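You operate a simulated robot arm through the tools that you are given. There is no shell and no other tool.

You are at the controls of a simulated two-armed robot. One attempt, no reset.

## Task
Tighten both star knobs of the keypad drive, lock its black push plate, then switch it on.
Fine: orange button; leave the module tester off.

The check looks at the end state, three seconds after you hand in, the way a careful person would. Anything else that was tipped, shoved, dropped, spilled or broken makes it a failure.

## Robot
Two 7-joint arms with fingered hands on one trunk that stands fixed in place. Base frame: the origin is at the foot of the trunk, x ahead of it, y to its left, z up; the work surface is at about z = 804. Units: mm, rad, N and s.
The left shoulder is at [80, 241, 1442], the right one opposite. With the tool pointing down near the work surface each hand reaches from about 320 to 960 mm from the base axis, measured 20 degrees to its own side. Payload 4.9 kg a hand.
The tool frame of a hand sits at the grasp point between the pads (the TCP): z along the fingers, y along the line on which they close. The tips reach 32 mm beyond it. Largest opening 200 mm; the body of the gripper starts 89 mm behind the TCP. The gripper is a hand of 4 fingers: y runs from the thumb to the fingers, the wrist lies at [0, 0, -267] in the tool frame, and closing takes about 1.5 s.
Orientation is told as [roll, pitch, yaw] about the base's x, y, z axes, in that order, counted from this pose: with the fingers straight down and closing along the base's y, the tool's x points along the base's -x, its y along +y and its z along -z.

## Interface
- The arms move only by the tool nudge_tool. It takes "left_plan", "right_plan" or both (then of equal length, played together; a hand with none holds still); each is a list of rows, each a list of 7 numbers: the shift along the base's x, y, z in units of 20 mm (1.0 is 20 mm), then the turn, a rotation vector about the base's x, y, z in units of 8 degrees (1.0 is 8 degrees), then the closure, from 0 (fully open) to 1 (shut). In form: [[dx, dy, dz, ax, ay, az, claw], ...]. A call has 1 to 20 rows; each row shifts and turns the commanded pose from where the row before left it. A call with a number of a shift or a turn outside -1 to 1 is refused whole. Each row takes 0.2 s and may step no farther than 50 mm and 0.15 rad from the row before; otherwise, or with a gripper value out of range, the whole call is refused. Where a pose cannot be reached the arm comes as near as it can. A force on the tool above 40 N (or 10 N above the force at the start of the call, whichever is more), or a blocked arm, ends the call early, and 0.2 s more pass. Each finger travels about 72 mm/s and halts on what it meets, pressing with about 28 N; the grip force reading is that of the motor and also rises with nothing between the fingers. The clock runs only during rows and for 0.2 s after the last one: add rows that do not move to give the fingers time. It gives the time, the measured TCP pose, the force on the tool (base axes), the opening and the grip force at its end, in the units of the frame above (readings bear some noise), with the torque about the TCP (base axes, N m) and any sound that the robot's microphone picked up.
- Cameras (640 x 400 px; columns grow to the right, rows downward): "scene" is now at [116.6, -6.3, 1611.1]; the picture's right is [-0.07, -1.00, -0.00], its down [-0.62, 0.04, -0.78] and it looks along [0.78, -0.05, -0.63] (base axes); focal length 338 px, centre (320, 200). "left" rides on the left gripper at [-69, -69, -116] in its tool frame; the picture's right is [0.71, -0.71, 0.00], its down [0.54, 0.54, -0.64] and it looks along [0.45, 0.45, 0.77] (tool axes); focal length 226 px, centre (320, 200). "right" rides on the right gripper at [69, -69, -116] in its tool frame; the picture's right is [0.71, 0.71, 0.00], its down [-0.54, 0.54, -0.64] and it looks along [-0.46, 0.45, 0.77] (tool axes); focal length 226 px, centre (320, 200). There is no depth. A picture from a camera that has moved, and an enlarged one, comes with that camera's place and axes in the base frame and with its lens.
- snapshot(camera): a new picture of that camera. It takes no simulated time.
- slide_trunk(by): slides the trunk up (or, below 0, down) by that many mm; the arms and the scene camera ride with it, the base frame stays. It gives what a move gives, with no picture.
- hand_shape(shape, hand): the hand has 4 fingers and takes this shape, open, in about a second: jaw (thumb against the fingers, like two jaws); tri (thumb and two fingers); tip (a fingertip pinch); poke (one finger out to press); point (the index stretched); flat (the hand flat); cup (the hand cupped); fist (a fist). The gripper value then closes the fingers along that shape, each until it touches; the sizes above hold for jaw. It gives what a move gives, with no picture.
- turn_head(pan, tilt): turns the head with the scene camera to pan (to the left, within 1.501 rad either way) and tilt (down, from -0.506 to 1.204), counted from straight ahead of the robot. It gives what a move gives.
- enlarge(camera, box): a new picture of the part [left, top, right, bottom] of that camera's present view, enlarged. It takes no simulated time.
- hand_in(): hands the job in; it is judged then, once.

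Nothing tells you positions but the pictures and the camera data. Unless the task says otherwise, let go and move clear before handing in.

The tools are called after "Emit:" by a JSON object that holds its "name" and its "arguments". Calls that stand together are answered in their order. nudge_tool: Moves the arms, as the interface text tells. Its arguments: {"type":"object","properties":{"left_plan":{"type":"array","items":{"type":"array","items":{"type":"number"}}},"right_plan":{"type":"array","items":{"type":"array","items":{"type":"number"}}}},"required":[]} The other tools are called the same way: slide_trunk (by) slides the trunk up or down; hand_shape (shape, hand) gives the hand a shape; turn_head (pan, tilt) turns the head that bears the scene camera; snapshot (camera) takes a picture; enlarge (camera, box) takes an enlarged picture of a part of a camera's view; hand_in () hands the job in.

At the start:

```text
clock: 0.0
left_eef_pos: [716.5, 207.7, 1224.0]
left_tcp_rot: [0.0, 0.001, 0.0]
left_contact_force: [0.3, -0.1, -0.7]
left_moment: [0.0, -0.03, 0.03]
left_grip_width: 199.9
left_grasp_force: 0.1
left_shape: jaw
right_eef_pos: [688.2, -387.0, 1258.6]
right_tcp_rot: [-0.001, 0.002, 0.0]
right_contact_force: [-0.2, -0.2, 0.8]
right_moment: [-0.06, -0.01, -0.03]
right_grip_width: 200.2
right_grasp_force: 0.2
right_shape: jaw
trunk travel left (down, up): [-350.0, 490.0]
head pan, tilt: [-0.066, 0.675]
```

scene: 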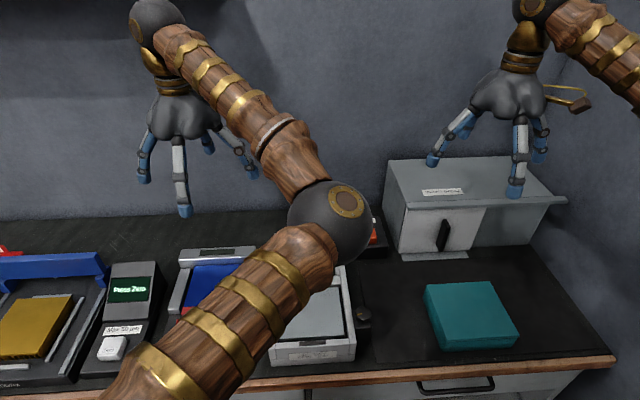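
right: 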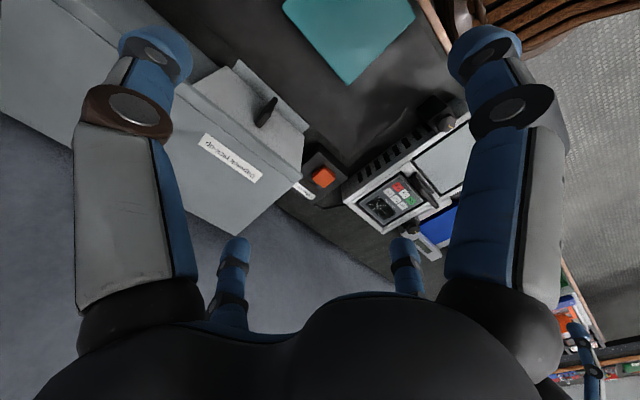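
left: 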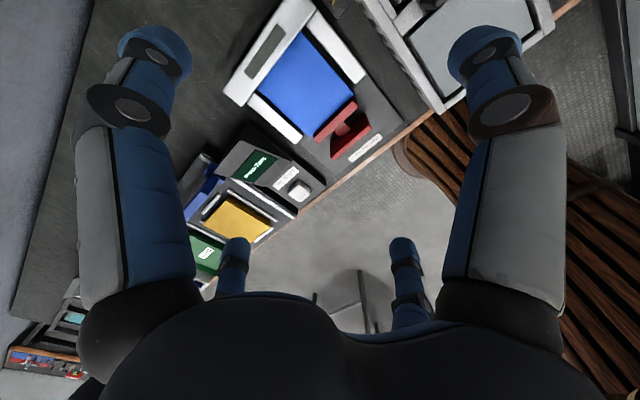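

The left arm hides the middle of the bench in the scene view. I can see a machine with a keypad (centre), a screen device labelled "Press 2 ...", and a grey box at right. I'll enlarge a few views first to identify things.

Emit:
{"name": "enlarge", "arguments": {"camera": "right", "box": [280, 80, 480, 280]}}

Emit:
{"name": "enlarge", "arguments": {"camera": "left", "box": [180, 0, 580, 260]}}

Emit:
{"name": "enlarge", "arguments": {"camera": "scene", "box": [0, 200, 380, 400]}}

Emit:
{"name": "enlarge", "arguments": {"camera": "scene", "box": [320, 150, 620, 370]}}

```text
2.00 times, centred on (380, 180) of right
camera zoom: at [618.3, -455.4, 1374.7], right [-0.71, 0.71, 0.0], down [0.54, 0.54, 0.64], along [0.45, 0.45, -0.77], focal length 452 px, centre (200, 240)
```

zoom: 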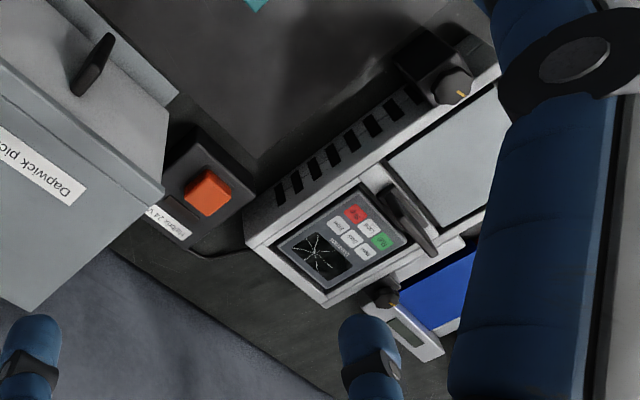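

```text
1.54 times, centred on (380, 130) of left
camera zoom: at [785.6, 139.5, 1340.0], right [-0.71, -0.71, 0.0], down [-0.54, 0.54, 0.64], along [-0.45, 0.45, -0.77], focal length 348 px, centre (228, 308)
```

zoom: 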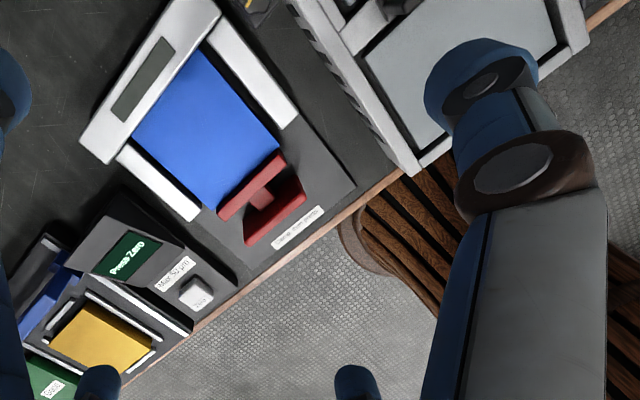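

```text
1.68 times, centred on (190, 300) of scene
camera zoom: at [116.6, -6.3, 1611.1], right [-0.07, -1.0, 0.0], down [-0.62, 0.04, -0.78], along [0.78, -0.05, -0.63], focal length 569 px, centre (539, 32)
```

zoom: 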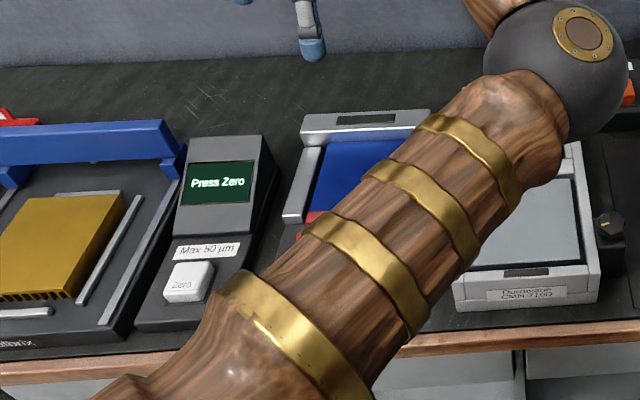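

```text
1.82 times, centred on (470, 260) of scene
camera zoom: at [116.6, -6.3, 1611.1], right [-0.07, -1.0, 0.0], down [-0.62, 0.04, -0.78], along [0.78, -0.05, -0.63], focal length 614 px, centre (47, 91)
```

zoom: 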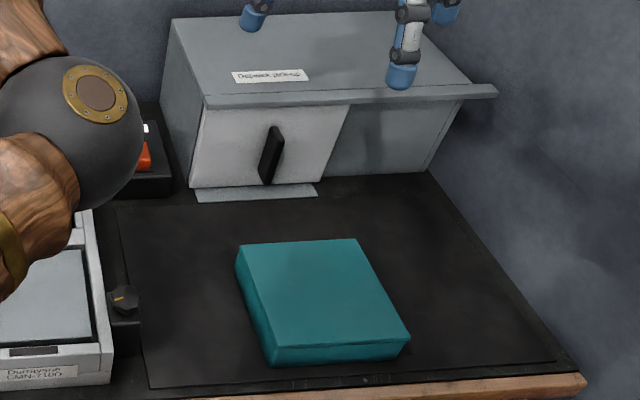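

The left forearm blocks the key machine, so I'll swing the left hand out to the left at its height and look again.

Emit:
{"name": "nudge_tool", "arguments": {"left_plan": [[0, 1, 0, 0, 0, 0, 0], [0, 1, 0, 0, 0, 0, 0], [0, 1, 0, 0, 0, 0, 0], [0, 1, 0, 0, 0, 0, 0], [0, 1, 0, 0, 0, 0, 0], [0, 1, 0, 0, 0, 0, 0], [-1, 1, 0, 0, 0, 0, 0], [-1, 1, 0, 0, 0, 0, 0], [-1, 1, 0, 0, 0, 0, 0], [-1, 1, 0, 0, 0, 0, 0], [-1, 1, 0, 0, 0, 0, 0], [-1, 1, 0, 0, 0, 0, 0]]}}

Emit:
{"name": "snapshot", "arguments": {"camera": "scene"}}

```text
clock: 2.6
left_eef_pos: [594.1, 446.7, 1222.9]
left_tcp_rot: [-0.001, 0.001, 0.0]
left_contact_force: [0.0, -0.2, -0.4]
left_moment: [-0.02, 0.0, 0.04]
left_grip_width: 199.7
left_grasp_force: 0.2
left_shape: jaw
right_eef_pos: [687.4, -384.6, 1259.7]
right_tcp_rot: [-0.001, -0.001, 0.0]
right_contact_force: [-0.3, -0.4, 0.6]
right_moment: [-0.07, -0.01, -0.03]
right_grip_width: 199.9
right_grasp_force: 0.1
right_shape: jaw
trunk travel left (down, up): [-350.0, 490.0]
head pan, tilt: [-0.066, 0.675]
```

```text
taken
camera scene: at [116.3, -5.0, 1611.2], right [-0.07, -1.0, 0.0], down [-0.62, 0.04, -0.78], along [0.78, -0.05, -0.63], focal length 338 px, centre (320, 200)
```

scene: 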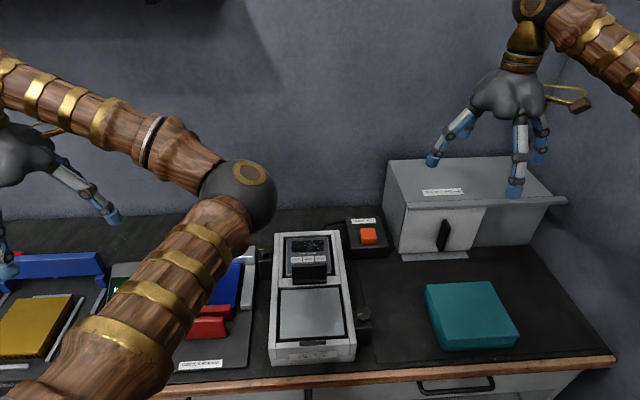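

Emit:
{"name": "enlarge", "arguments": {"camera": "scene", "box": [250, 200, 410, 380]}}

Emit:
{"name": "enlarge", "arguments": {"camera": "scene", "box": [150, 240, 310, 380]}}

Emit:
{"name": "enlarge", "arguments": {"camera": "scene", "box": [260, 210, 390, 290]}}

```text
2.22 times, centred on (330, 290) of scene
camera zoom: at [116.3, -5.0, 1611.2], right [-0.07, -1.0, 0.0], down [-0.62, 0.04, -0.78], along [0.78, -0.05, -0.63], focal length 751 px, centre (298, 0)
```

zoom: 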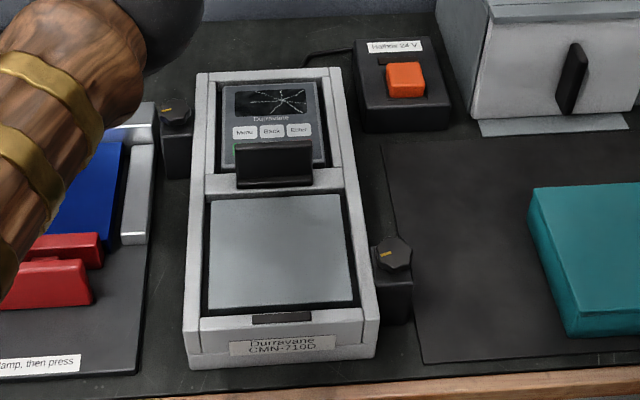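

```text
2.86 times, centred on (230, 310) of scene
camera zoom: at [116.3, -5.0, 1611.2], right [-0.07, -1.0, 0.0], down [-0.62, 0.04, -0.78], along [0.78, -0.05, -0.63], focal length 966 px, centre (577, -114)
```

zoom: 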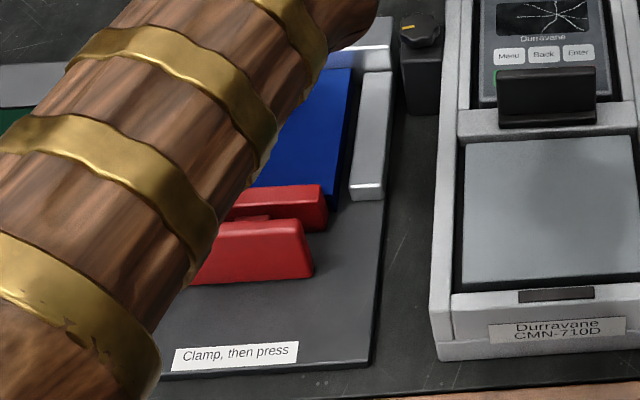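

```text
4.92 times, centred on (325, 250) of scene
camera zoom: at [116.3, -5.0, 1611.2], right [-0.07, -1.0, 0.0], down [-0.62, 0.04, -0.78], along [0.78, -0.05, -0.63], focal length 1664 px, centre (295, -46)
```

zoom: 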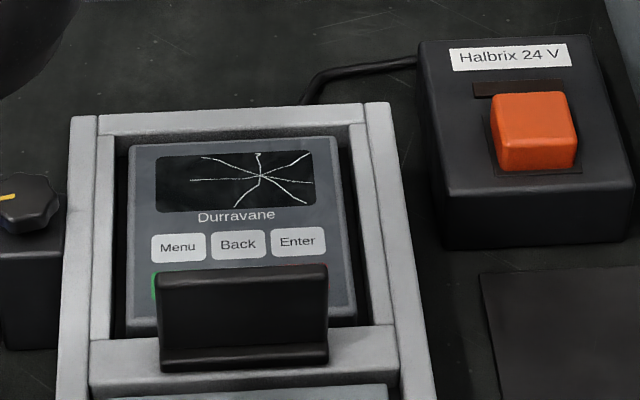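

The drive sits at the centre with a star knob on a black block on each side, the black push plate under its keypad, and an orange "Halbrix 24 V" button box behind it. I'll tuck the left arm further away and bring the right wrist camera closer to look at the knobs.

Emit:
{"name": "nudge_tool", "arguments": {"left_plan": [[-1, 0.7, 0, 0, 0, 0, 0], [-1, 0.7, 0, 0, 0, 0, 0], [-1, 0.7, 0, 0, 0, 0, 0], [-1, 0.7, 0, 0, 0, 0, 0], [-1, 0.7, 0, 0, 0, 0, 0], [-1, 0.7, 0, 0, 0, 0, 0], [-1, 0.7, 0, 0, 0, 0, 0]]}}

Emit:
{"name": "snapshot", "arguments": {"camera": "scene"}}

```text
clock: 4.2
left_eef_pos: [454.2, 547.6, 1224.0]
left_tcp_rot: [0.0, 0.001, 0.0]
left_contact_force: [0.5, -0.7, 0.4]
left_moment: [-0.03, 0.01, 0.02]
left_grip_width: 200.0
left_grasp_force: 0.1
left_shape: jaw
right_eef_pos: [687.3, -386.1, 1260.0]
right_tcp_rot: [-0.003, 0.0, 0.001]
right_contact_force: [-0.9, 0.3, -0.2]
right_moment: [-0.04, 0.01, 0.01]
right_grip_width: 199.8
right_grasp_force: 0.0
right_shape: jaw
trunk travel left (down, up): [-350.0, 490.0]
head pan, tilt: [-0.066, 0.675]
```

```text
taken
camera scene: at [116.0, -5.0, 1611.2], right [-0.07, -1.0, 0.0], down [-0.62, 0.04, -0.78], along [0.78, -0.05, -0.63], focal length 338 px, centre (320, 200)
```

scene: 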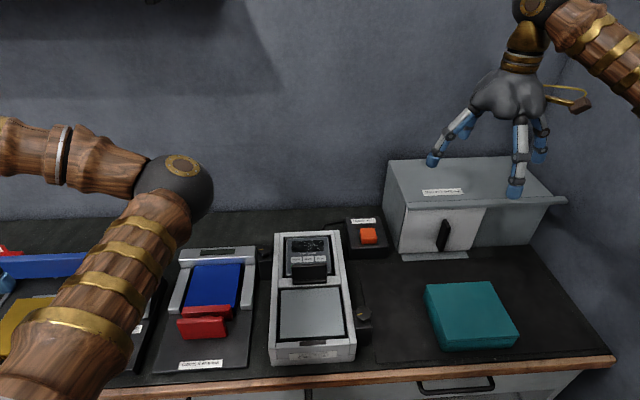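

Emit:
{"name": "enlarge", "arguments": {"camera": "scene", "box": [150, 220, 310, 380]}}

Emit:
{"name": "nudge_tool", "arguments": {"right_plan": [[-0.942, 0.546, -0.64, 0, 0, 0, 0], [-0.942, 0.546, -0.64, 0, 0, 0, 0], [-0.942, 0.546, -0.64, 0, 0, 0, 0], [-0.942, 0.546, -0.64, 0, 0, 0, 0], [-0.942, 0.546, -0.64, 0, 0, 0, 0], [-0.942, 0.546, -0.64, 0, 0, 0, 0], [-0.942, 0.546, -0.64, 0, 0, 0, 0], [-0.942, 0.546, -0.64, 0, 0, 0, 0], [-0.942, 0.546, -0.64, 0, 0, 0, 0], [-0.942, 0.546, -0.64, 0, 0, 0, 0], [-0.942, 0.546, -0.64, 0, 0, 0, 0], [-0.942, 0.546, -0.64, 0, 0, 0, 0], [-0.942, 0.546, -0.64, 0, 0, 0, 0]]}}

Emit:
{"name": "snapshot", "arguments": {"camera": "right"}}

Emit:
{"name": "snapshot", "arguments": {"camera": "scene"}}

```text
2.50 times, centred on (230, 300) of scene
camera zoom: at [116.0, -5.0, 1611.2], right [-0.07, -1.0, 0.0], down [-0.62, 0.04, -0.78], along [0.78, -0.05, -0.63], focal length 845 px, centre (545, -50)
```

zoom: 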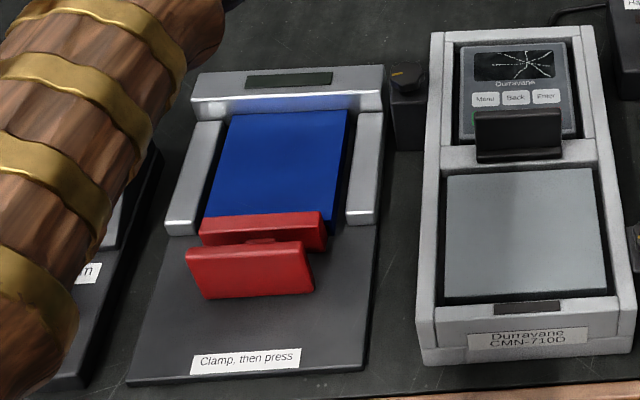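

```text
clock: 7.0
left_eef_pos: [454.3, 546.8, 1223.9]
left_tcp_rot: [0.001, 0.002, 0.001]
left_contact_force: [0.3, 0.6, -0.4]
left_moment: [-0.02, 0.01, 0.0]
left_grip_width: 200.0
left_grasp_force: 0.1
left_shape: jaw
right_eef_pos: [444.9, -242.7, 1093.7]
right_tcp_rot: [0.001, -0.002, 0.001]
right_contact_force: [0.7, -0.5, -0.2]
right_moment: [-0.02, 0.03, -0.01]
right_grip_width: 199.9
right_grasp_force: 0.0
right_shape: jaw
trunk travel left (down, up): [-350.0, 490.0]
head pan, tilt: [-0.066, 0.675]
```

```text
taken
camera right: at [374.5, -311.2, 1209.9], right [-0.71, 0.71, 0.0], down [0.54, 0.54, 0.64], along [0.45, 0.45, -0.77], focal length 226 px, centre (320, 200)
```

right: 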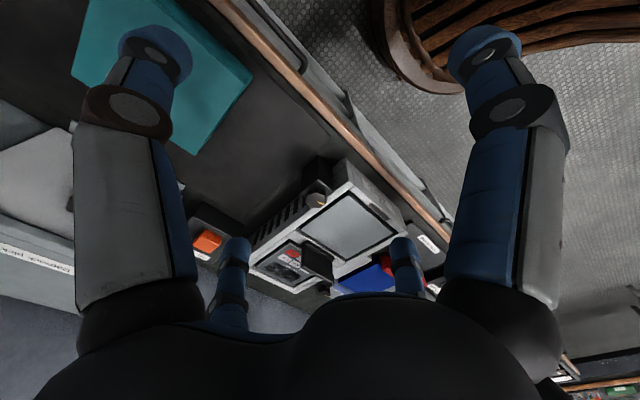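

```text
taken
camera scene: at [116.3, -5.8, 1611.2], right [-0.07, -1.0, 0.0], down [-0.62, 0.04, -0.78], along [0.78, -0.05, -0.63], focal length 338 px, centre (320, 200)
```

scene: 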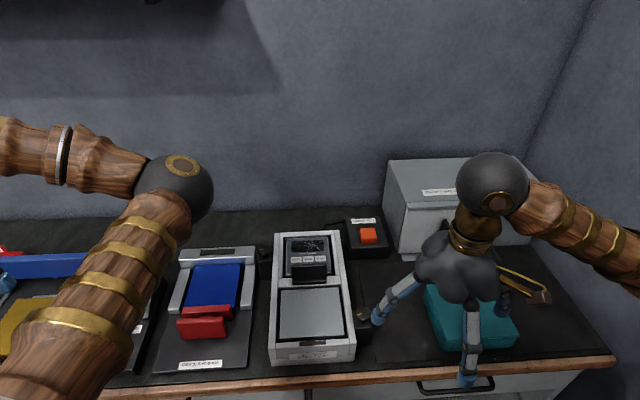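

Emit:
{"name": "enlarge", "arguments": {"camera": "right", "box": [180, 140, 420, 300]}}

Emit:
{"name": "enlarge", "arguments": {"camera": "right", "box": [270, 170, 370, 230]}}

Emit:
{"name": "enlarge", "arguments": {"camera": "scene", "box": [240, 220, 380, 370]}}

```text
2.50 times, centred on (300, 220) of right
camera zoom: at [374.5, -311.2, 1209.9], right [-0.71, 0.71, 0.0], down [0.54, 0.54, 0.64], along [0.45, 0.45, -0.77], focal length 565 px, centre (370, 150)
```

zoom: 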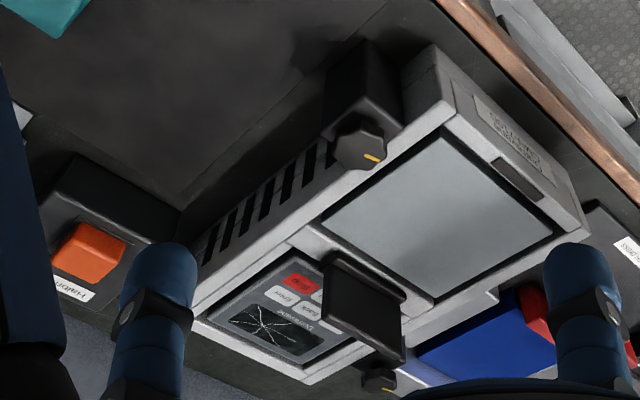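

```text
6.40 times, centred on (320, 200) of right
camera zoom: at [374.5, -311.2, 1209.9], right [-0.71, 0.71, 0.0], down [0.54, 0.54, 0.64], along [0.45, 0.45, -0.77], focal length 1447 px, centre (320, 200)
```

zoom: 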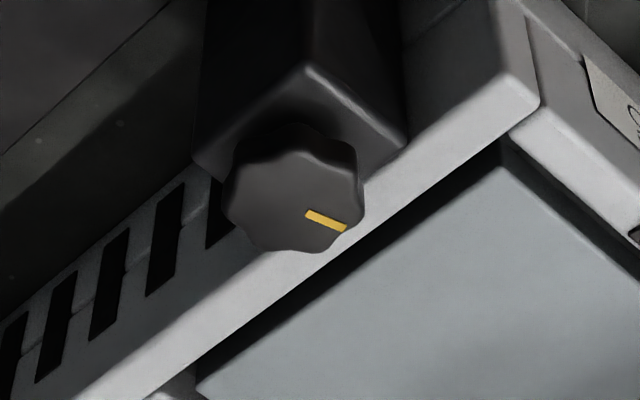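

```text
2.67 times, centred on (310, 295) of scene
camera zoom: at [116.3, -5.8, 1611.2], right [-0.07, -1.0, 0.0], down [-0.62, 0.04, -0.78], along [0.78, -0.05, -0.63], focal length 901 px, centre (347, -53)
```

zoom: 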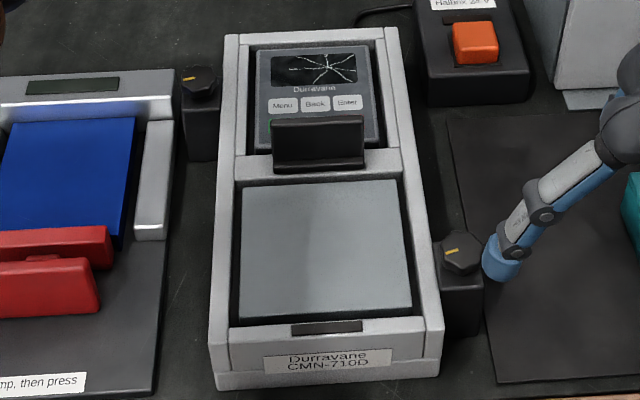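

Triangulating from both cameras, the star knob tops are at about (562, -136, 902) on the right and (781, 107, 902) on the left, with both orange pointers facing roughly +y. I'll look at the push plate from the right side next.

Emit:
{"name": "nudge_tool", "arguments": {"right_plan": [[0.942, 0.4615, -0.215, 0, 0, 0.4327, 0], [0.942, 0.4615, -0.215, 0, 0, 0.4327, 0], [0.942, 0.4615, -0.215, 0, 0, 0.4327, 0], [0.942, 0.4615, -0.215, 0, 0, 0.4327, 0], [0.942, 0.4615, -0.215, 0, 0, 0.4327, 0], [0.942, 0.4615, -0.215, 0, 0, 0.4327, 0], [0.942, 0.4615, -0.215, 0, 0, 0.4327, 0], [0.942, 0.4615, -0.215, 0, 0, 0.4327, 0], [0.942, 0.4615, -0.215, 0, 0, 0.4327, 0], [0.942, 0.4615, -0.215, 0, 0, 0.4327, 0], [0.942, 0.4615, -0.215, 0, 0, 0.4327, 0], [0.942, 0.4615, -0.215, 0, 0, 0.4327, 0], [0.942, 0.4615, -0.215, 0, 0, 0.4327, 0]]}}

Emit:
{"name": "snapshot", "arguments": {"camera": "right"}}

Emit:
{"name": "snapshot", "arguments": {"camera": "scene"}}

```text
clock: 9.8
left_eef_pos: [456.2, 547.5, 1222.5]
left_tcp_rot: [0.001, 0.003, 0.0]
left_contact_force: [0.7, 0.5, 0.5]
left_moment: [-0.03, 0.01, -0.02]
left_grip_width: 199.9
left_grasp_force: 0.1
left_shape: jaw
right_eef_pos: [689.4, -124.4, 1036.6]
right_tcp_rot: [0.001, 0.001, 0.788]
right_contact_force: [0.2, 0.2, -0.2]
right_moment: [-0.03, 0.01, 0.0]
right_grip_width: 200.1
right_grasp_force: 0.0
right_shape: jaw
trunk travel left (down, up): [-350.0, 490.0]
head pan, tilt: [-0.066, 0.675]
```

```text
taken
camera right: at [688.5, -222.1, 1152.5], right [-1.0, 0.0, 0.0], down [0.0, 0.77, 0.64], along [0.0, 0.64, -0.77], focal length 226 px, centre (320, 200)
```

right: 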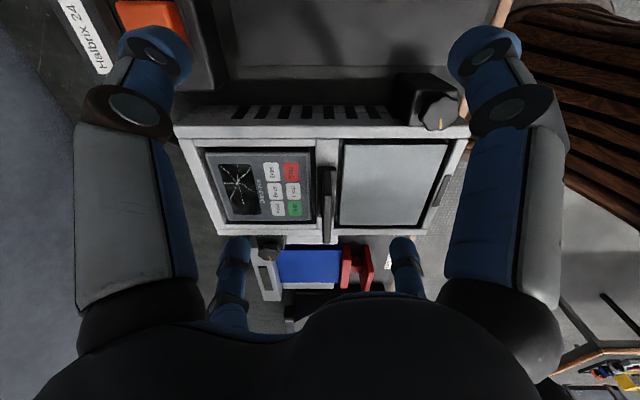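

```text
taken
camera scene: at [117.6, -5.2, 1611.0], right [-0.07, -1.0, 0.0], down [-0.62, 0.04, -0.78], along [0.78, -0.05, -0.63], focal length 338 px, centre (320, 200)
```

scene: 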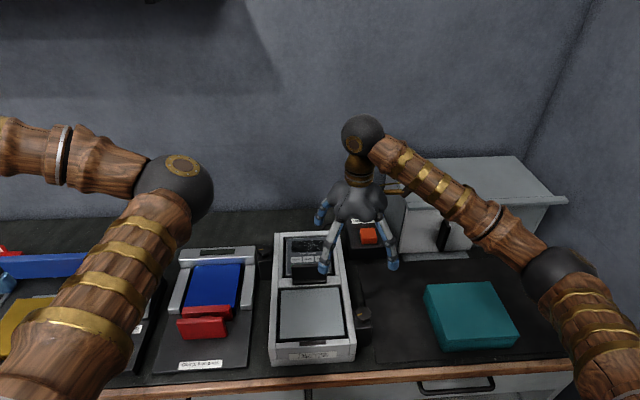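

Emit:
{"name": "enlarge", "arguments": {"camera": "right", "box": [180, 70, 500, 270]}}

Emit:
{"name": "enlarge", "arguments": {"camera": "right", "box": [250, 130, 410, 260]}}

Emit:
{"name": "enlarge", "arguments": {"camera": "right", "box": [240, 220, 400, 300]}}

```text
2.00 times, centred on (340, 170) of right
camera zoom: at [688.5, -222.1, 1152.5], right [-1.0, 0.0, 0.0], down [0.0, 0.77, 0.64], along [0.0, 0.64, -0.77], focal length 452 px, centre (280, 260)
```

zoom: 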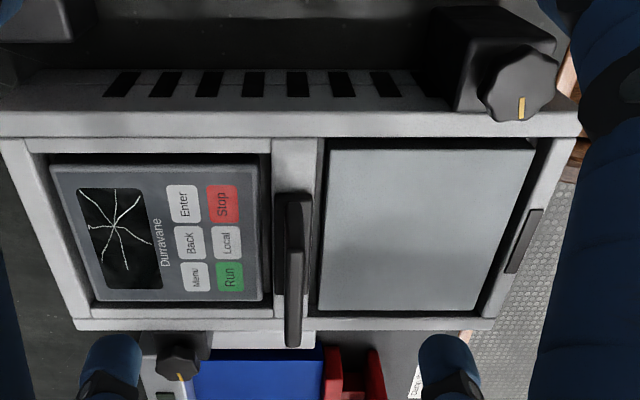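

```text
3.08 times, centred on (330, 195) of right
camera zoom: at [688.5, -222.1, 1152.5], right [-1.0, 0.0, 0.0], down [0.0, 0.77, 0.64], along [0.0, 0.64, -0.77], focal length 696 px, centre (289, 215)
```

zoom: 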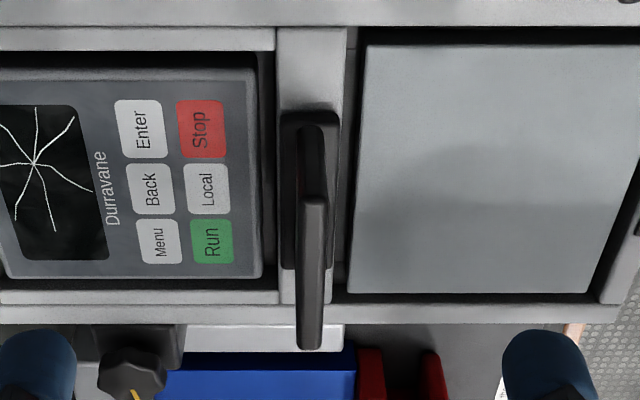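

```text
4.00 times, centred on (320, 260) of right
camera zoom: at [688.5, -222.1, 1152.5], right [-1.0, 0.0, 0.0], down [0.0, 0.77, 0.64], along [0.0, 0.64, -0.77], focal length 904 px, centre (320, -40)
```

zoom: 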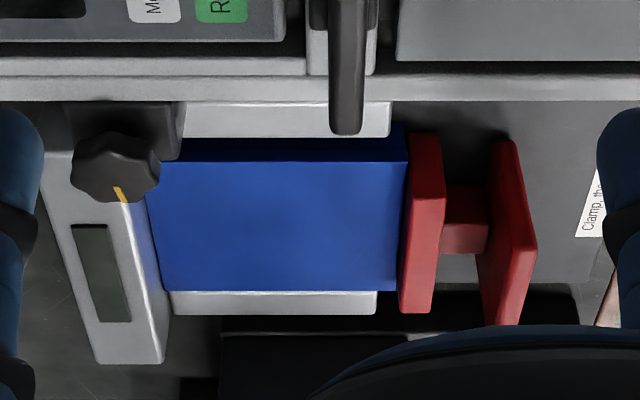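

The drive's rim is at z≈880, and the push plate is an upright plate about 94 mm wide, with its top at z≈935 and x≈678. I'll raise the right hand over the right knob and see how the "tri" shape closes.

Emit:
{"name": "nudge_tool", "arguments": {"right_plan": [[-0.8, 0, 0.8, 0, 0, 0, 0], [-0.8, 0, 0.8, 0, 0, 0, 0], [-0.8, 0, 0.8, 0, 0, 0, 0], [-0.8, -0.1, 0.8, 0, 0, 0, 0], [-0.8, -0.1, 0.8, 0, 0, 0, 0], [-0.8, -0.1, 0.8, 0, 0, 0, 0], [-0.8, -0.1, 0.8, 0, 0, 0, 0], [-0.8, -0.1, 0, 0, 0, 0, 0]]}}

Emit:
{"name": "hand_shape", "arguments": {"hand": "right", "shape": "tri"}}

Emit:
{"name": "snapshot", "arguments": {"camera": "right"}}

Emit:
{"name": "enlarge", "arguments": {"camera": "scene", "box": [240, 100, 480, 360]}}

```text
clock: 11.6
left_eef_pos: [454.0, 546.5, 1224.5]
left_tcp_rot: [0.0, 0.0, 0.0]
left_contact_force: [-0.4, 0.0, -0.2]
left_moment: [-0.01, -0.01, 0.0]
left_grip_width: 200.0
left_grasp_force: 0.2
left_shape: jaw
right_eef_pos: [558.7, -135.7, 1147.8]
right_tcp_rot: [0.0, -0.001, 0.785]
right_contact_force: [0.6, 0.6, -0.9]
right_moment: [-0.03, 0.0, 0.0]
right_grip_width: 199.9
right_grasp_force: 0.0
right_shape: jaw
trunk travel left (down, up): [-350.0, 490.0]
head pan, tilt: [-0.066, 0.675]
```

```text
clock: 12.5
left_eef_pos: [454.6, 546.9, 1224.8]
left_tcp_rot: [0.001, -0.001, 0.001]
left_contact_force: [0.5, 0.1, -0.2]
left_moment: [0.01, -0.04, 0.05]
left_grip_width: 199.8
left_grasp_force: 0.1
left_shape: jaw
right_eef_pos: [558.5, -134.4, 1147.4]
right_tcp_rot: [-0.001, -0.001, 0.788]
right_contact_force: [1.2, 0.8, 0.2]
right_moment: [-0.01, 0.01, -0.01]
right_grip_width: 200.0
right_grasp_force: 0.0
right_shape: tri
trunk travel left (down, up): [-350.0, 490.0]
head pan, tilt: [-0.066, 0.675]
```

```text
taken
camera right: at [557.6, -232.4, 1263.5], right [-1.0, 0.0, 0.0], down [0.0, 0.77, 0.64], along [0.0, 0.64, -0.77], focal length 226 px, centre (320, 200)
```

right: 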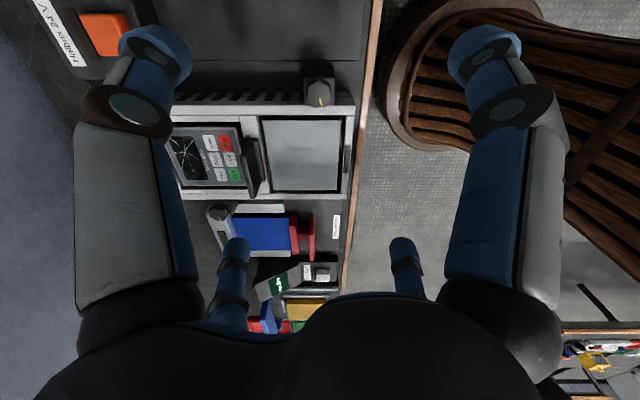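

```text
1.54 times, centred on (360, 230) of scene
camera zoom: at [116.6, -6.0, 1611.1], right [-0.07, -1.0, 0.0], down [-0.62, 0.04, -0.78], along [0.78, -0.05, -0.63], focal length 520 px, centre (258, 154)
```

zoom: 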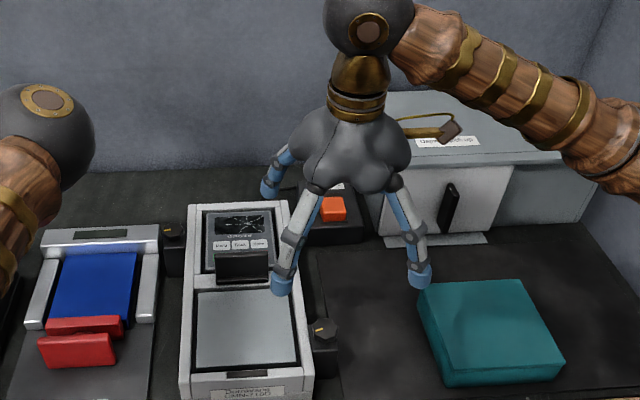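

The open hand has four fingers in a cross. I'll partly close it in free air to see where the tips go in this shape.

Emit:
{"name": "nudge_tool", "arguments": {"right_plan": [[0, 0, 0, 0, 0, 0, 0.75], [0, 0, 0, 0, 0, 0, 0.75], [0, 0, 0, 0, 0, 0, 0.75], [0, 0, 0, 0, 0, 0, 0.75], [0, 0, 0, 0, 0, 0, 0.75], [0, 0, 0, 0, 0, 0, 0.75], [0, 0, 0, 0, 0, 0, 0.75]]}}

Emit:
{"name": "snapshot", "arguments": {"camera": "right"}}

Emit:
{"name": "enlarge", "arguments": {"camera": "scene", "box": [300, 100, 460, 300]}}

```text
clock: 14.1
left_eef_pos: [454.4, 546.3, 1225.5]
left_tcp_rot: [0.002, 0.0, 0.0]
left_contact_force: [0.5, -0.1, 0.2]
left_moment: [0.01, 0.0, -0.02]
left_grip_width: 200.0
left_grasp_force: 0.1
left_shape: jaw
right_eef_pos: [558.4, -135.9, 1147.8]
right_tcp_rot: [0.0, 0.0, 0.786]
right_contact_force: [-0.4, 0.6, -0.8]
right_moment: [0.0, -0.02, -0.01]
right_grip_width: 50.6
right_grasp_force: 0.0
right_shape: tri
trunk travel left (down, up): [-350.0, 490.0]
head pan, tilt: [-0.066, 0.675]
```

```text
taken
camera right: at [557.5, -232.5, 1263.5], right [-1.0, 0.0, 0.0], down [0.0, 0.77, 0.64], along [0.0, 0.64, -0.77], focal length 226 px, centre (320, 200)
```

right: 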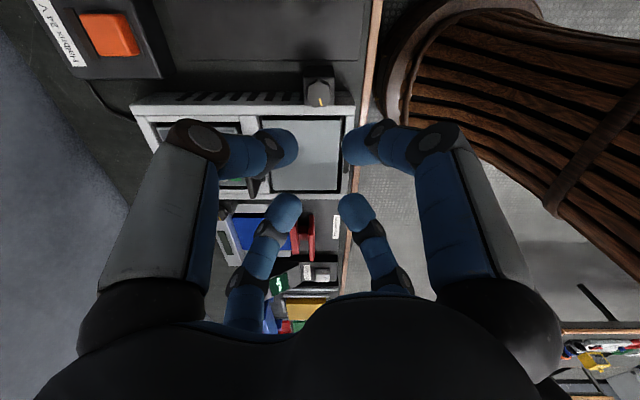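

```text
2.00 times, centred on (380, 200) of scene
camera zoom: at [116.6, -6.1, 1611.1], right [-0.07, -1.0, 0.0], down [-0.62, 0.04, -0.78], along [0.78, -0.05, -0.63], focal length 676 px, centre (200, 200)
```

zoom: 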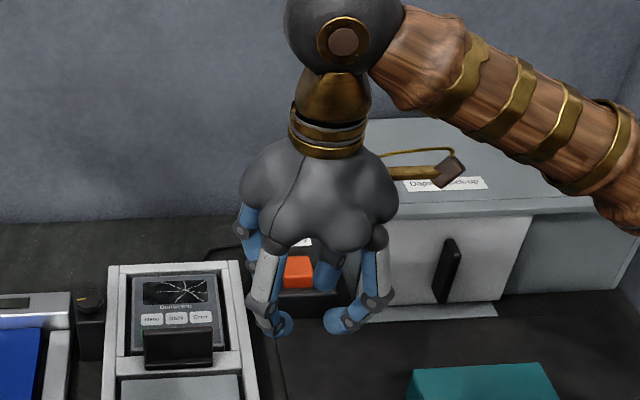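

Emit:
{"name": "enlarge", "arguments": {"camera": "right", "box": [280, 60, 370, 120]}}

Emit:
{"name": "enlarge", "arguments": {"camera": "scene", "box": [330, 280, 400, 360]}}

Emit:
{"name": "enlarge", "arguments": {"camera": "scene", "box": [240, 230, 300, 290]}}

```text
6.67 times, centred on (325, 90) of right
camera zoom: at [557.5, -232.5, 1263.5], right [-1.0, 0.0, 0.0], down [0.0, 0.77, 0.64], along [0.0, 0.64, -0.77], focal length 1507 px, centre (287, 933)
```

zoom: 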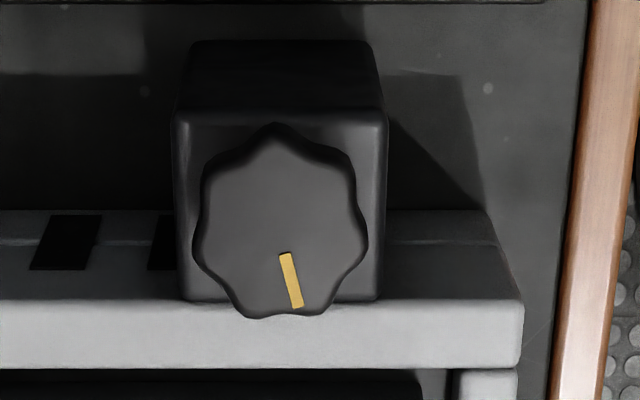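

```text
5.00 times, centred on (365, 320) of scene
camera zoom: at [116.6, -6.1, 1611.1], right [-0.07, -1.0, 0.0], down [-0.62, 0.04, -0.78], along [0.78, -0.05, -0.63], focal length 1690 px, centre (95, -400)
```

zoom: 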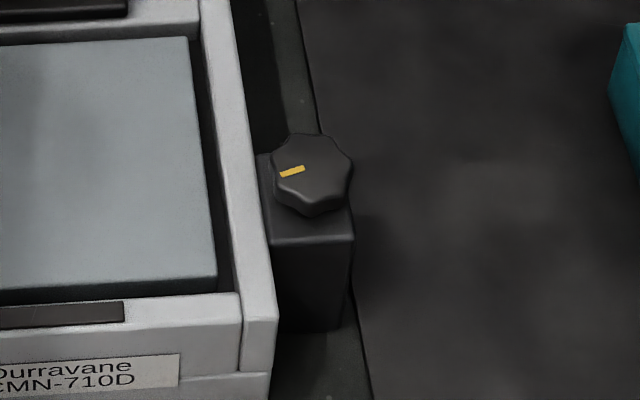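

```text
6.67 times, centred on (270, 260) of scene
camera zoom: at [116.6, -6.1, 1611.1], right [-0.07, -1.0, 0.0], down [-0.62, 0.04, -0.78], along [0.78, -0.05, -0.63], focal length 2253 px, centre (653, -200)
```

zoom: 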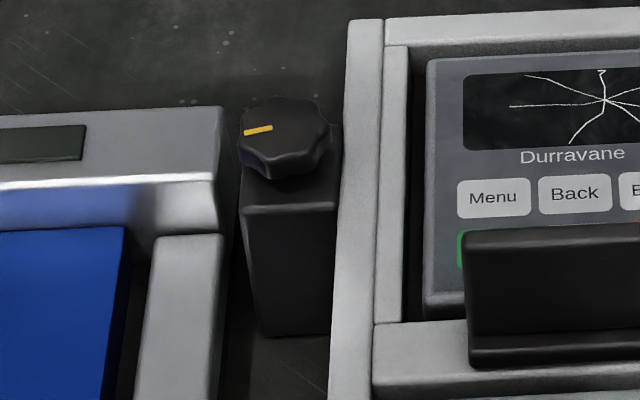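

The fingers close evenly in a cross, with opening ≈ 200·(1−closure). The knob is about 39 mm across, seven-lobed, at (560, -137) with its top near 902. I'll pre-rotate the right wrist counter-clockwise to leave room for a long clockwise turn.

Emit:
{"name": "nudge_tool", "arguments": {"right_plan": [[0, 0, 0, 0, 0, 1, 0.6], [0, 0, 0, 0, 0, 1, 0.6], [0, 0, 0, 0, 0, 1, 0.6], [0, 0, 0, 0, 0, 1, 0.6], [0, 0, 0, 0, 0, 1, 0.6], [0, 0, 0, 0, 0, 1, 0.6], [0, 0, 0, 0, 0, 1, 0.6], [0, 0, 0, 0, 0, 0, 0.6]]}}

Emit:
{"name": "snapshot", "arguments": {"camera": "scene"}}

Emit:
{"name": "snapshot", "arguments": {"camera": "right"}}

```text
clock: 15.9
left_eef_pos: [454.1, 546.9, 1223.7]
left_tcp_rot: [-0.001, 0.002, 0.0]
left_contact_force: [0.7, -0.4, 0.3]
left_moment: [-0.01, 0.02, 0.03]
left_grip_width: 199.9
left_grasp_force: 0.0
left_shape: jaw
right_eef_pos: [559.1, -135.4, 1149.8]
right_tcp_rot: [0.001, 0.001, 1.765]
right_contact_force: [-0.1, 0.2, -0.1]
right_moment: [0.02, 0.02, 0.01]
right_grip_width: 79.6
right_grasp_force: 0.0
right_shape: tri
trunk travel left (down, up): [-350.0, 490.0]
head pan, tilt: [-0.066, 0.675]
```

```text
taken
camera scene: at [116.5, -6.1, 1611.1], right [-0.07, -1.0, 0.0], down [-0.62, 0.04, -0.78], along [0.78, -0.05, -0.63], focal length 338 px, centre (320, 200)
```

scene: 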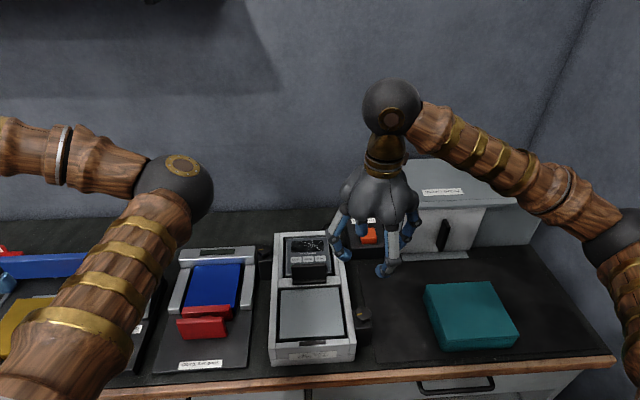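

```text
taken
camera right: at [639.1, -189.3, 1264.7], right [-0.56, -0.83, 0.0], down [-0.64, 0.43, 0.64], along [-0.53, 0.36, -0.77], focal length 226 px, centre (320, 200)
```

right: 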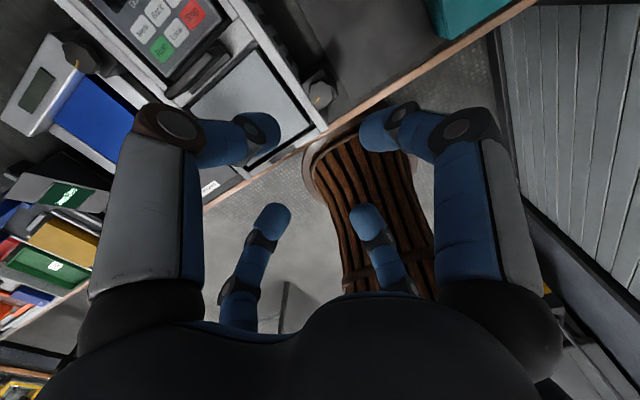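

Emit:
{"name": "enlarge", "arguments": {"camera": "right", "box": [280, 60, 370, 120]}}

```text
6.67 times, centred on (325, 90) of right
camera zoom: at [639.1, -189.3, 1264.7], right [-0.56, -0.83, 0.0], down [-0.64, 0.43, 0.64], along [-0.53, 0.36, -0.77], focal length 1507 px, centre (287, 933)
```

zoom: 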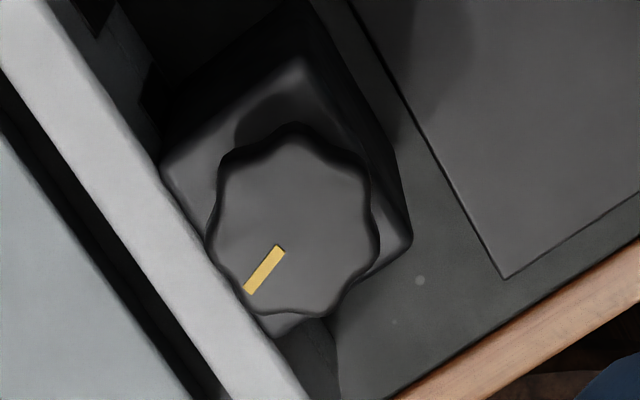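

Emit:
{"name": "nudge_tool", "arguments": {"right_plan": [[-0.05, -0.1, -1, 0, 0, 0, 0.6], [0, 0, -1, 0, 0, 0, 0.6], [0, 0, -1, 0, 0, 0, 0.6], [0, 0, -1, 0, 0, 0, 0.6], [0, 0, -1, 0, 0, 0, 0.6], [0, 0, -1, 0, 0, 0, 0.6], [0, 0, -1, 0, 0, 0, 0.6], [0, 0, -1, 0, 0, 0, 0.6], [0, 0, -1, 0, 0, 0, 0.6], [0, 0, -0.9, 0, 0, 0, 0.6]]}}

Emit:
{"name": "snapshot", "arguments": {"camera": "right"}}

Emit:
{"name": "enlarge", "arguments": {"camera": "scene", "box": [270, 200, 450, 370]}}

```text
clock: 18.1
left_eef_pos: [454.2, 546.4, 1224.4]
left_tcp_rot: [0.0, 0.001, -0.001]
left_contact_force: [-0.4, -0.3, 0.0]
left_moment: [-0.01, 0.0, -0.04]
left_grip_width: 199.7
left_grasp_force: 0.1
left_shape: jaw
right_eef_pos: [559.2, -137.5, 949.6]
right_tcp_rot: [0.0, 0.001, 1.762]
right_contact_force: [0.8, -0.5, 0.7]
right_moment: [0.02, -0.01, 0.0]
right_grip_width: 79.6
right_grasp_force: 0.0
right_shape: tri
trunk travel left (down, up): [-350.0, 490.0]
head pan, tilt: [-0.066, 0.675]
```

```text
taken
camera right: at [638.7, -190.9, 1065.0], right [-0.56, -0.83, 0.0], down [-0.64, 0.43, 0.64], along [-0.53, 0.36, -0.77], focal length 226 px, centre (320, 200)
```

right: 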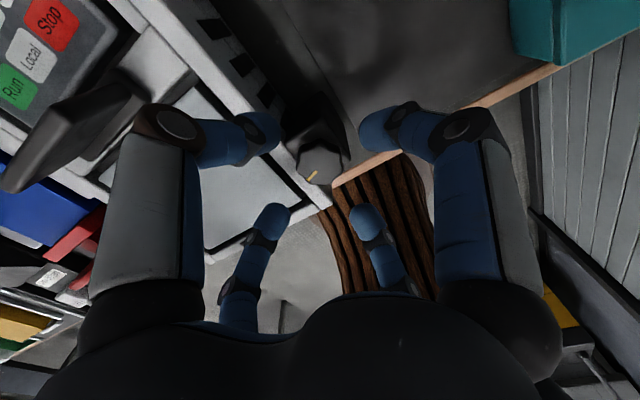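

```text
2.35 times, centred on (360, 285) of scene
camera zoom: at [116.7, -6.1, 1611.1], right [-0.07, -1.0, 0.0], down [-0.62, 0.04, -0.78], along [0.78, -0.05, -0.63], focal length 795 px, centre (226, 0)
```

zoom: 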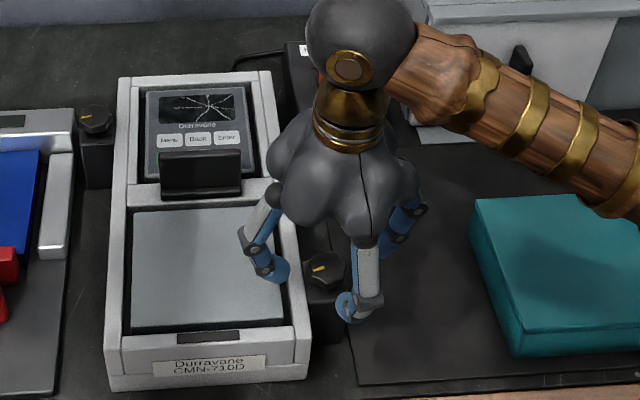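

The knob sits centred between the fingers. I'll lower the tips around it and close.

Emit:
{"name": "nudge_tool", "arguments": {"right_plan": [[0, 0, -0.8, 0, 0, 0, 0.6], [0, 0, -0.75, 0, 0, 0, 0.6], [0, 0, 0, 0, 0, 0, 0.6]]}}

Emit:
{"name": "enlarge", "arguments": {"camera": "scene", "box": [270, 200, 450, 370]}}

Emit:
{"name": "enlarge", "arguments": {"camera": "right", "box": [220, 80, 420, 260]}}

```text
clock: 18.9
left_eef_pos: [455.5, 547.6, 1224.6]
left_tcp_rot: [0.001, 0.001, -0.001]
left_contact_force: [0.2, 0.0, 0.1]
left_moment: [-0.04, 0.0, -0.02]
left_grip_width: 199.7
left_grasp_force: 0.0
left_shape: jaw
right_eef_pos: [559.5, -135.7, 918.4]
right_tcp_rot: [-0.002, -0.001, 1.763]
right_contact_force: [-0.4, 0.2, -0.1]
right_moment: [0.01, 0.0, -0.02]
right_grip_width: 79.6
right_grasp_force: 0.1
right_shape: tri
trunk travel left (down, up): [-350.0, 490.0]
head pan, tilt: [-0.066, 0.675]
```

```text
2.35 times, centred on (360, 285) of scene
camera zoom: at [116.4, -6.0, 1611.1], right [-0.07, -1.0, 0.0], down [-0.62, 0.04, -0.78], along [0.78, -0.05, -0.63], focal length 795 px, centre (226, 0)
```

zoom: 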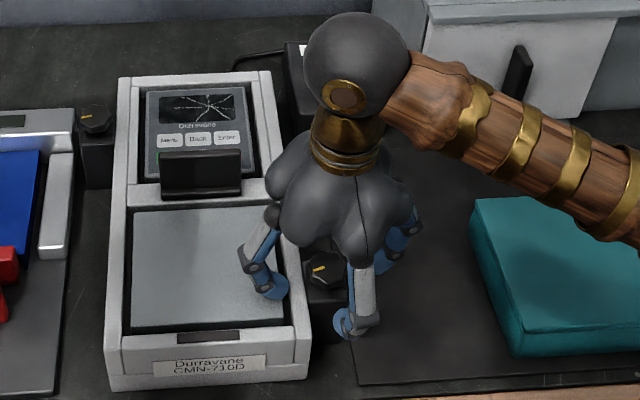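

```text
2.22 times, centred on (320, 170) of right
camera zoom: at [639.5, -191.0, 1034.5], right [-0.56, -0.83, 0.0], down [-0.64, 0.43, 0.64], along [-0.53, 0.36, -0.77], focal length 502 px, centre (320, 267)
```

zoom: 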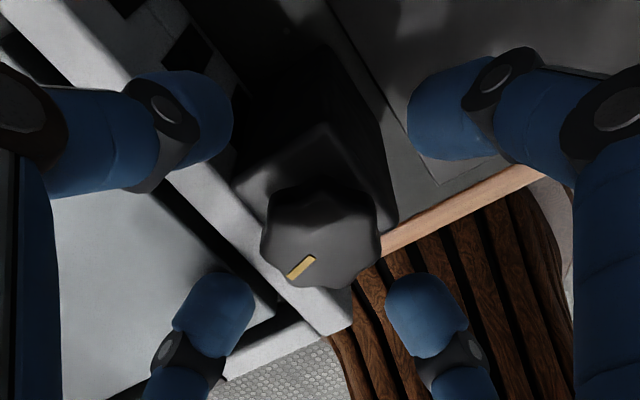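

Emit:
{"name": "nudge_tool", "arguments": {"right_plan": [[0, 0, 0, 0, 0, 0, 0.7], [0, 0, 0, 0, 0, 0, 0.78], [0, 0, 0, 0, 0, 0, 0.85], [0, 0, 0, 0, 0, 0, 0.9], [0, 0, 0, 0, 0, 0, 0.9], [0, 0, 0, 0, 0, 0, 0.9]]}}

Emit:
{"name": "enlarge", "arguments": {"camera": "right", "box": [220, 80, 420, 260]}}

```text
clock: 20.3
left_eef_pos: [454.3, 546.3, 1223.4]
left_tcp_rot: [0.0, -0.002, -0.001]
left_contact_force: [-0.5, 0.0, -0.4]
left_moment: [0.01, 0.0, 0.02]
left_grip_width: 199.7
left_grasp_force: 0.0
left_shape: jaw
right_eef_pos: [559.1, -135.9, 917.8]
right_tcp_rot: [0.0, 0.0, 1.763]
right_contact_force: [-1.4, 0.6, -1.3]
right_moment: [0.18, 0.57, -0.28]
right_grip_width: 31.9
right_grasp_force: 27.9
right_shape: tri
trunk travel left (down, up): [-350.0, 490.0]
head pan, tilt: [-0.066, 0.675]
```

```text
2.22 times, centred on (320, 170) of right
camera zoom: at [639.5, -191.0, 1034.4], right [-0.56, -0.83, 0.0], down [-0.63, 0.43, 0.64], along [-0.53, 0.36, -0.77], focal length 502 px, centre (320, 267)
```

zoom: 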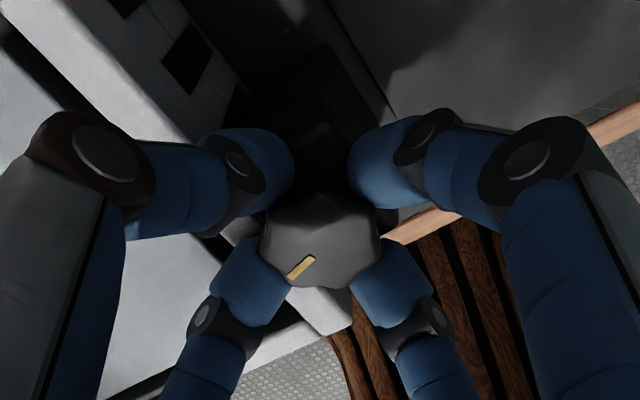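

The knob is gripped at 32 mm with 28 N. I'll turn it clockwise in small steps and watch torque and sound.

Emit:
{"name": "nudge_tool", "arguments": {"right_plan": [[0, 0, 0, 0, 0, -1, 0.95], [0, 0, 0, 0, 0, -1, 0.95], [0, 0, 0, 0, 0, -1, 0.95], [0, 0, 0, 0, 0, -1, 0.95]]}}

Emit:
{"name": "enlarge", "arguments": {"camera": "right", "box": [220, 80, 420, 260]}}

```text
clock: 21.3
left_eef_pos: [456.1, 546.9, 1223.1]
left_tcp_rot: [-0.001, 0.0, 0.0]
left_contact_force: [0.7, -0.4, 0.2]
left_moment: [-0.03, -0.02, 0.05]
left_grip_width: 199.7
left_grasp_force: 0.1
left_shape: jaw
right_eef_pos: [561.2, -135.2, 918.0]
right_tcp_rot: [-0.001, 0.0, 1.202]
right_contact_force: [7.2, 6.5, -15.1]
right_moment: [0.4, -0.36, 0.97]
right_grip_width: 30.8
right_grasp_force: 28.1
right_shape: tri
trunk travel left (down, up): [-350.0, 490.0]
head pan, tilt: [-0.066, 0.675]
```

```text
2.22 times, centred on (320, 170) of right
camera zoom: at [599.1, -224.9, 1034.6], right [-0.91, -0.41, 0.0], down [-0.31, 0.7, 0.64], along [-0.26, 0.59, -0.77], focal length 502 px, centre (320, 267)
```

zoom: 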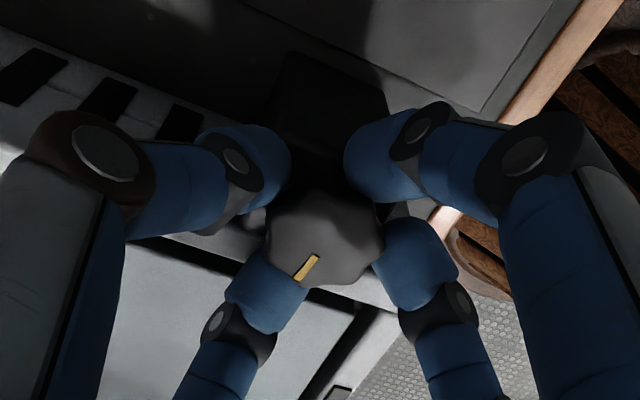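

Emit:
{"name": "nudge_tool", "arguments": {"right_plan": [[0, 0, 0, 0, 0, -1, 1], [0, 0, 0, 0, 0, -1, 1], [0, 0, 0, 0, 0, -1, 1], [0, 0, 0, 0, 0, -1, 1]]}}

Emit:
{"name": "enlarge", "arguments": {"camera": "right", "box": [220, 80, 420, 260]}}

```text
clock: 22.3
left_eef_pos: [455.8, 543.8, 1223.6]
left_tcp_rot: [0.001, 0.001, 0.001]
left_contact_force: [-0.2, -0.2, 0.6]
left_moment: [-0.02, -0.01, 0.01]
left_grip_width: 200.0
left_grasp_force: 0.0
left_shape: jaw
right_eef_pos: [558.4, -138.9, 917.4]
right_tcp_rot: [0.003, 0.007, 0.643]
right_contact_force: [-11.3, -14.6, -23.0]
right_moment: [-0.32, -0.05, -0.16]
right_grip_width: 29.2
right_grasp_force: 27.9
right_shape: tri
trunk travel left (down, up): [-350.0, 490.0]
head pan, tilt: [-0.066, 0.675]
```

```text
2.22 times, centred on (320, 170) of right
camera zoom: at [544.0, -235.6, 1034.1], right [-0.99, 0.14, 0.0], down [0.11, 0.76, 0.64], along [0.09, 0.63, -0.77], focal length 502 px, centre (320, 267)
```

zoom: 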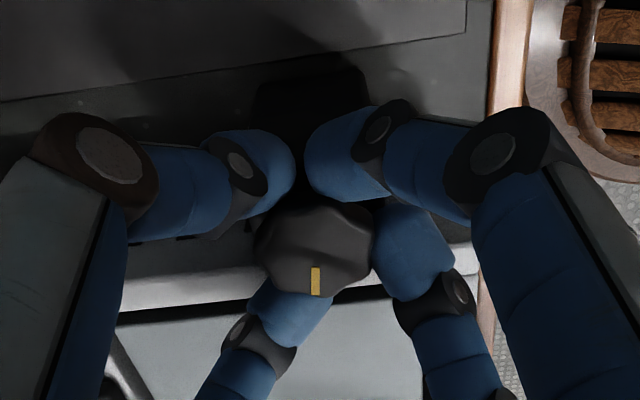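

In the second stretch the hand slid over the knob: the pointer only moved from about 106° to 81°. I'll let go, check the pointer angle, and re-grip further counter-clockwise.

Emit:
{"name": "nudge_tool", "arguments": {"right_plan": [[0, 0, 0, 0, 0, 0, 0.6], [0, 0, 0, 0, 0, 0, 0.6], [0, 0, 0, 0, 0, 0, 0.6]]}}

Emit:
{"name": "enlarge", "arguments": {"camera": "right", "box": [260, 130, 380, 220]}}

```text
clock: 23.1
left_eef_pos: [455.2, 544.8, 1225.7]
left_tcp_rot: [0.0, 0.0, 0.001]
left_contact_force: [1.2, -0.6, 0.1]
left_moment: [-0.03, -0.01, -0.02]
left_grip_width: 199.7
left_grasp_force: 0.0
left_shape: jaw
right_eef_pos: [559.6, -138.0, 921.1]
right_tcp_rot: [-0.001, 0.0, 0.645]
right_contact_force: [1.0, 0.1, 0.4]
right_moment: [0.0, 0.02, 0.02]
right_grip_width: 79.7
right_grasp_force: 0.1
right_shape: tri
trunk travel left (down, up): [-350.0, 490.0]
head pan, tilt: [-0.066, 0.675]
```

```text
4.44 times, centred on (320, 175) of right
camera zoom: at [544.6, -234.4, 1035.4], right [-0.99, 0.14, 0.0], down [0.11, 0.76, 0.64], along [0.09, 0.64, -0.77], focal length 1005 px, centre (320, 311)
```

zoom: 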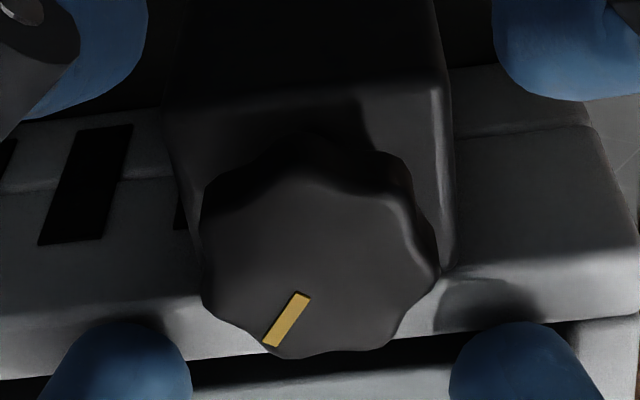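

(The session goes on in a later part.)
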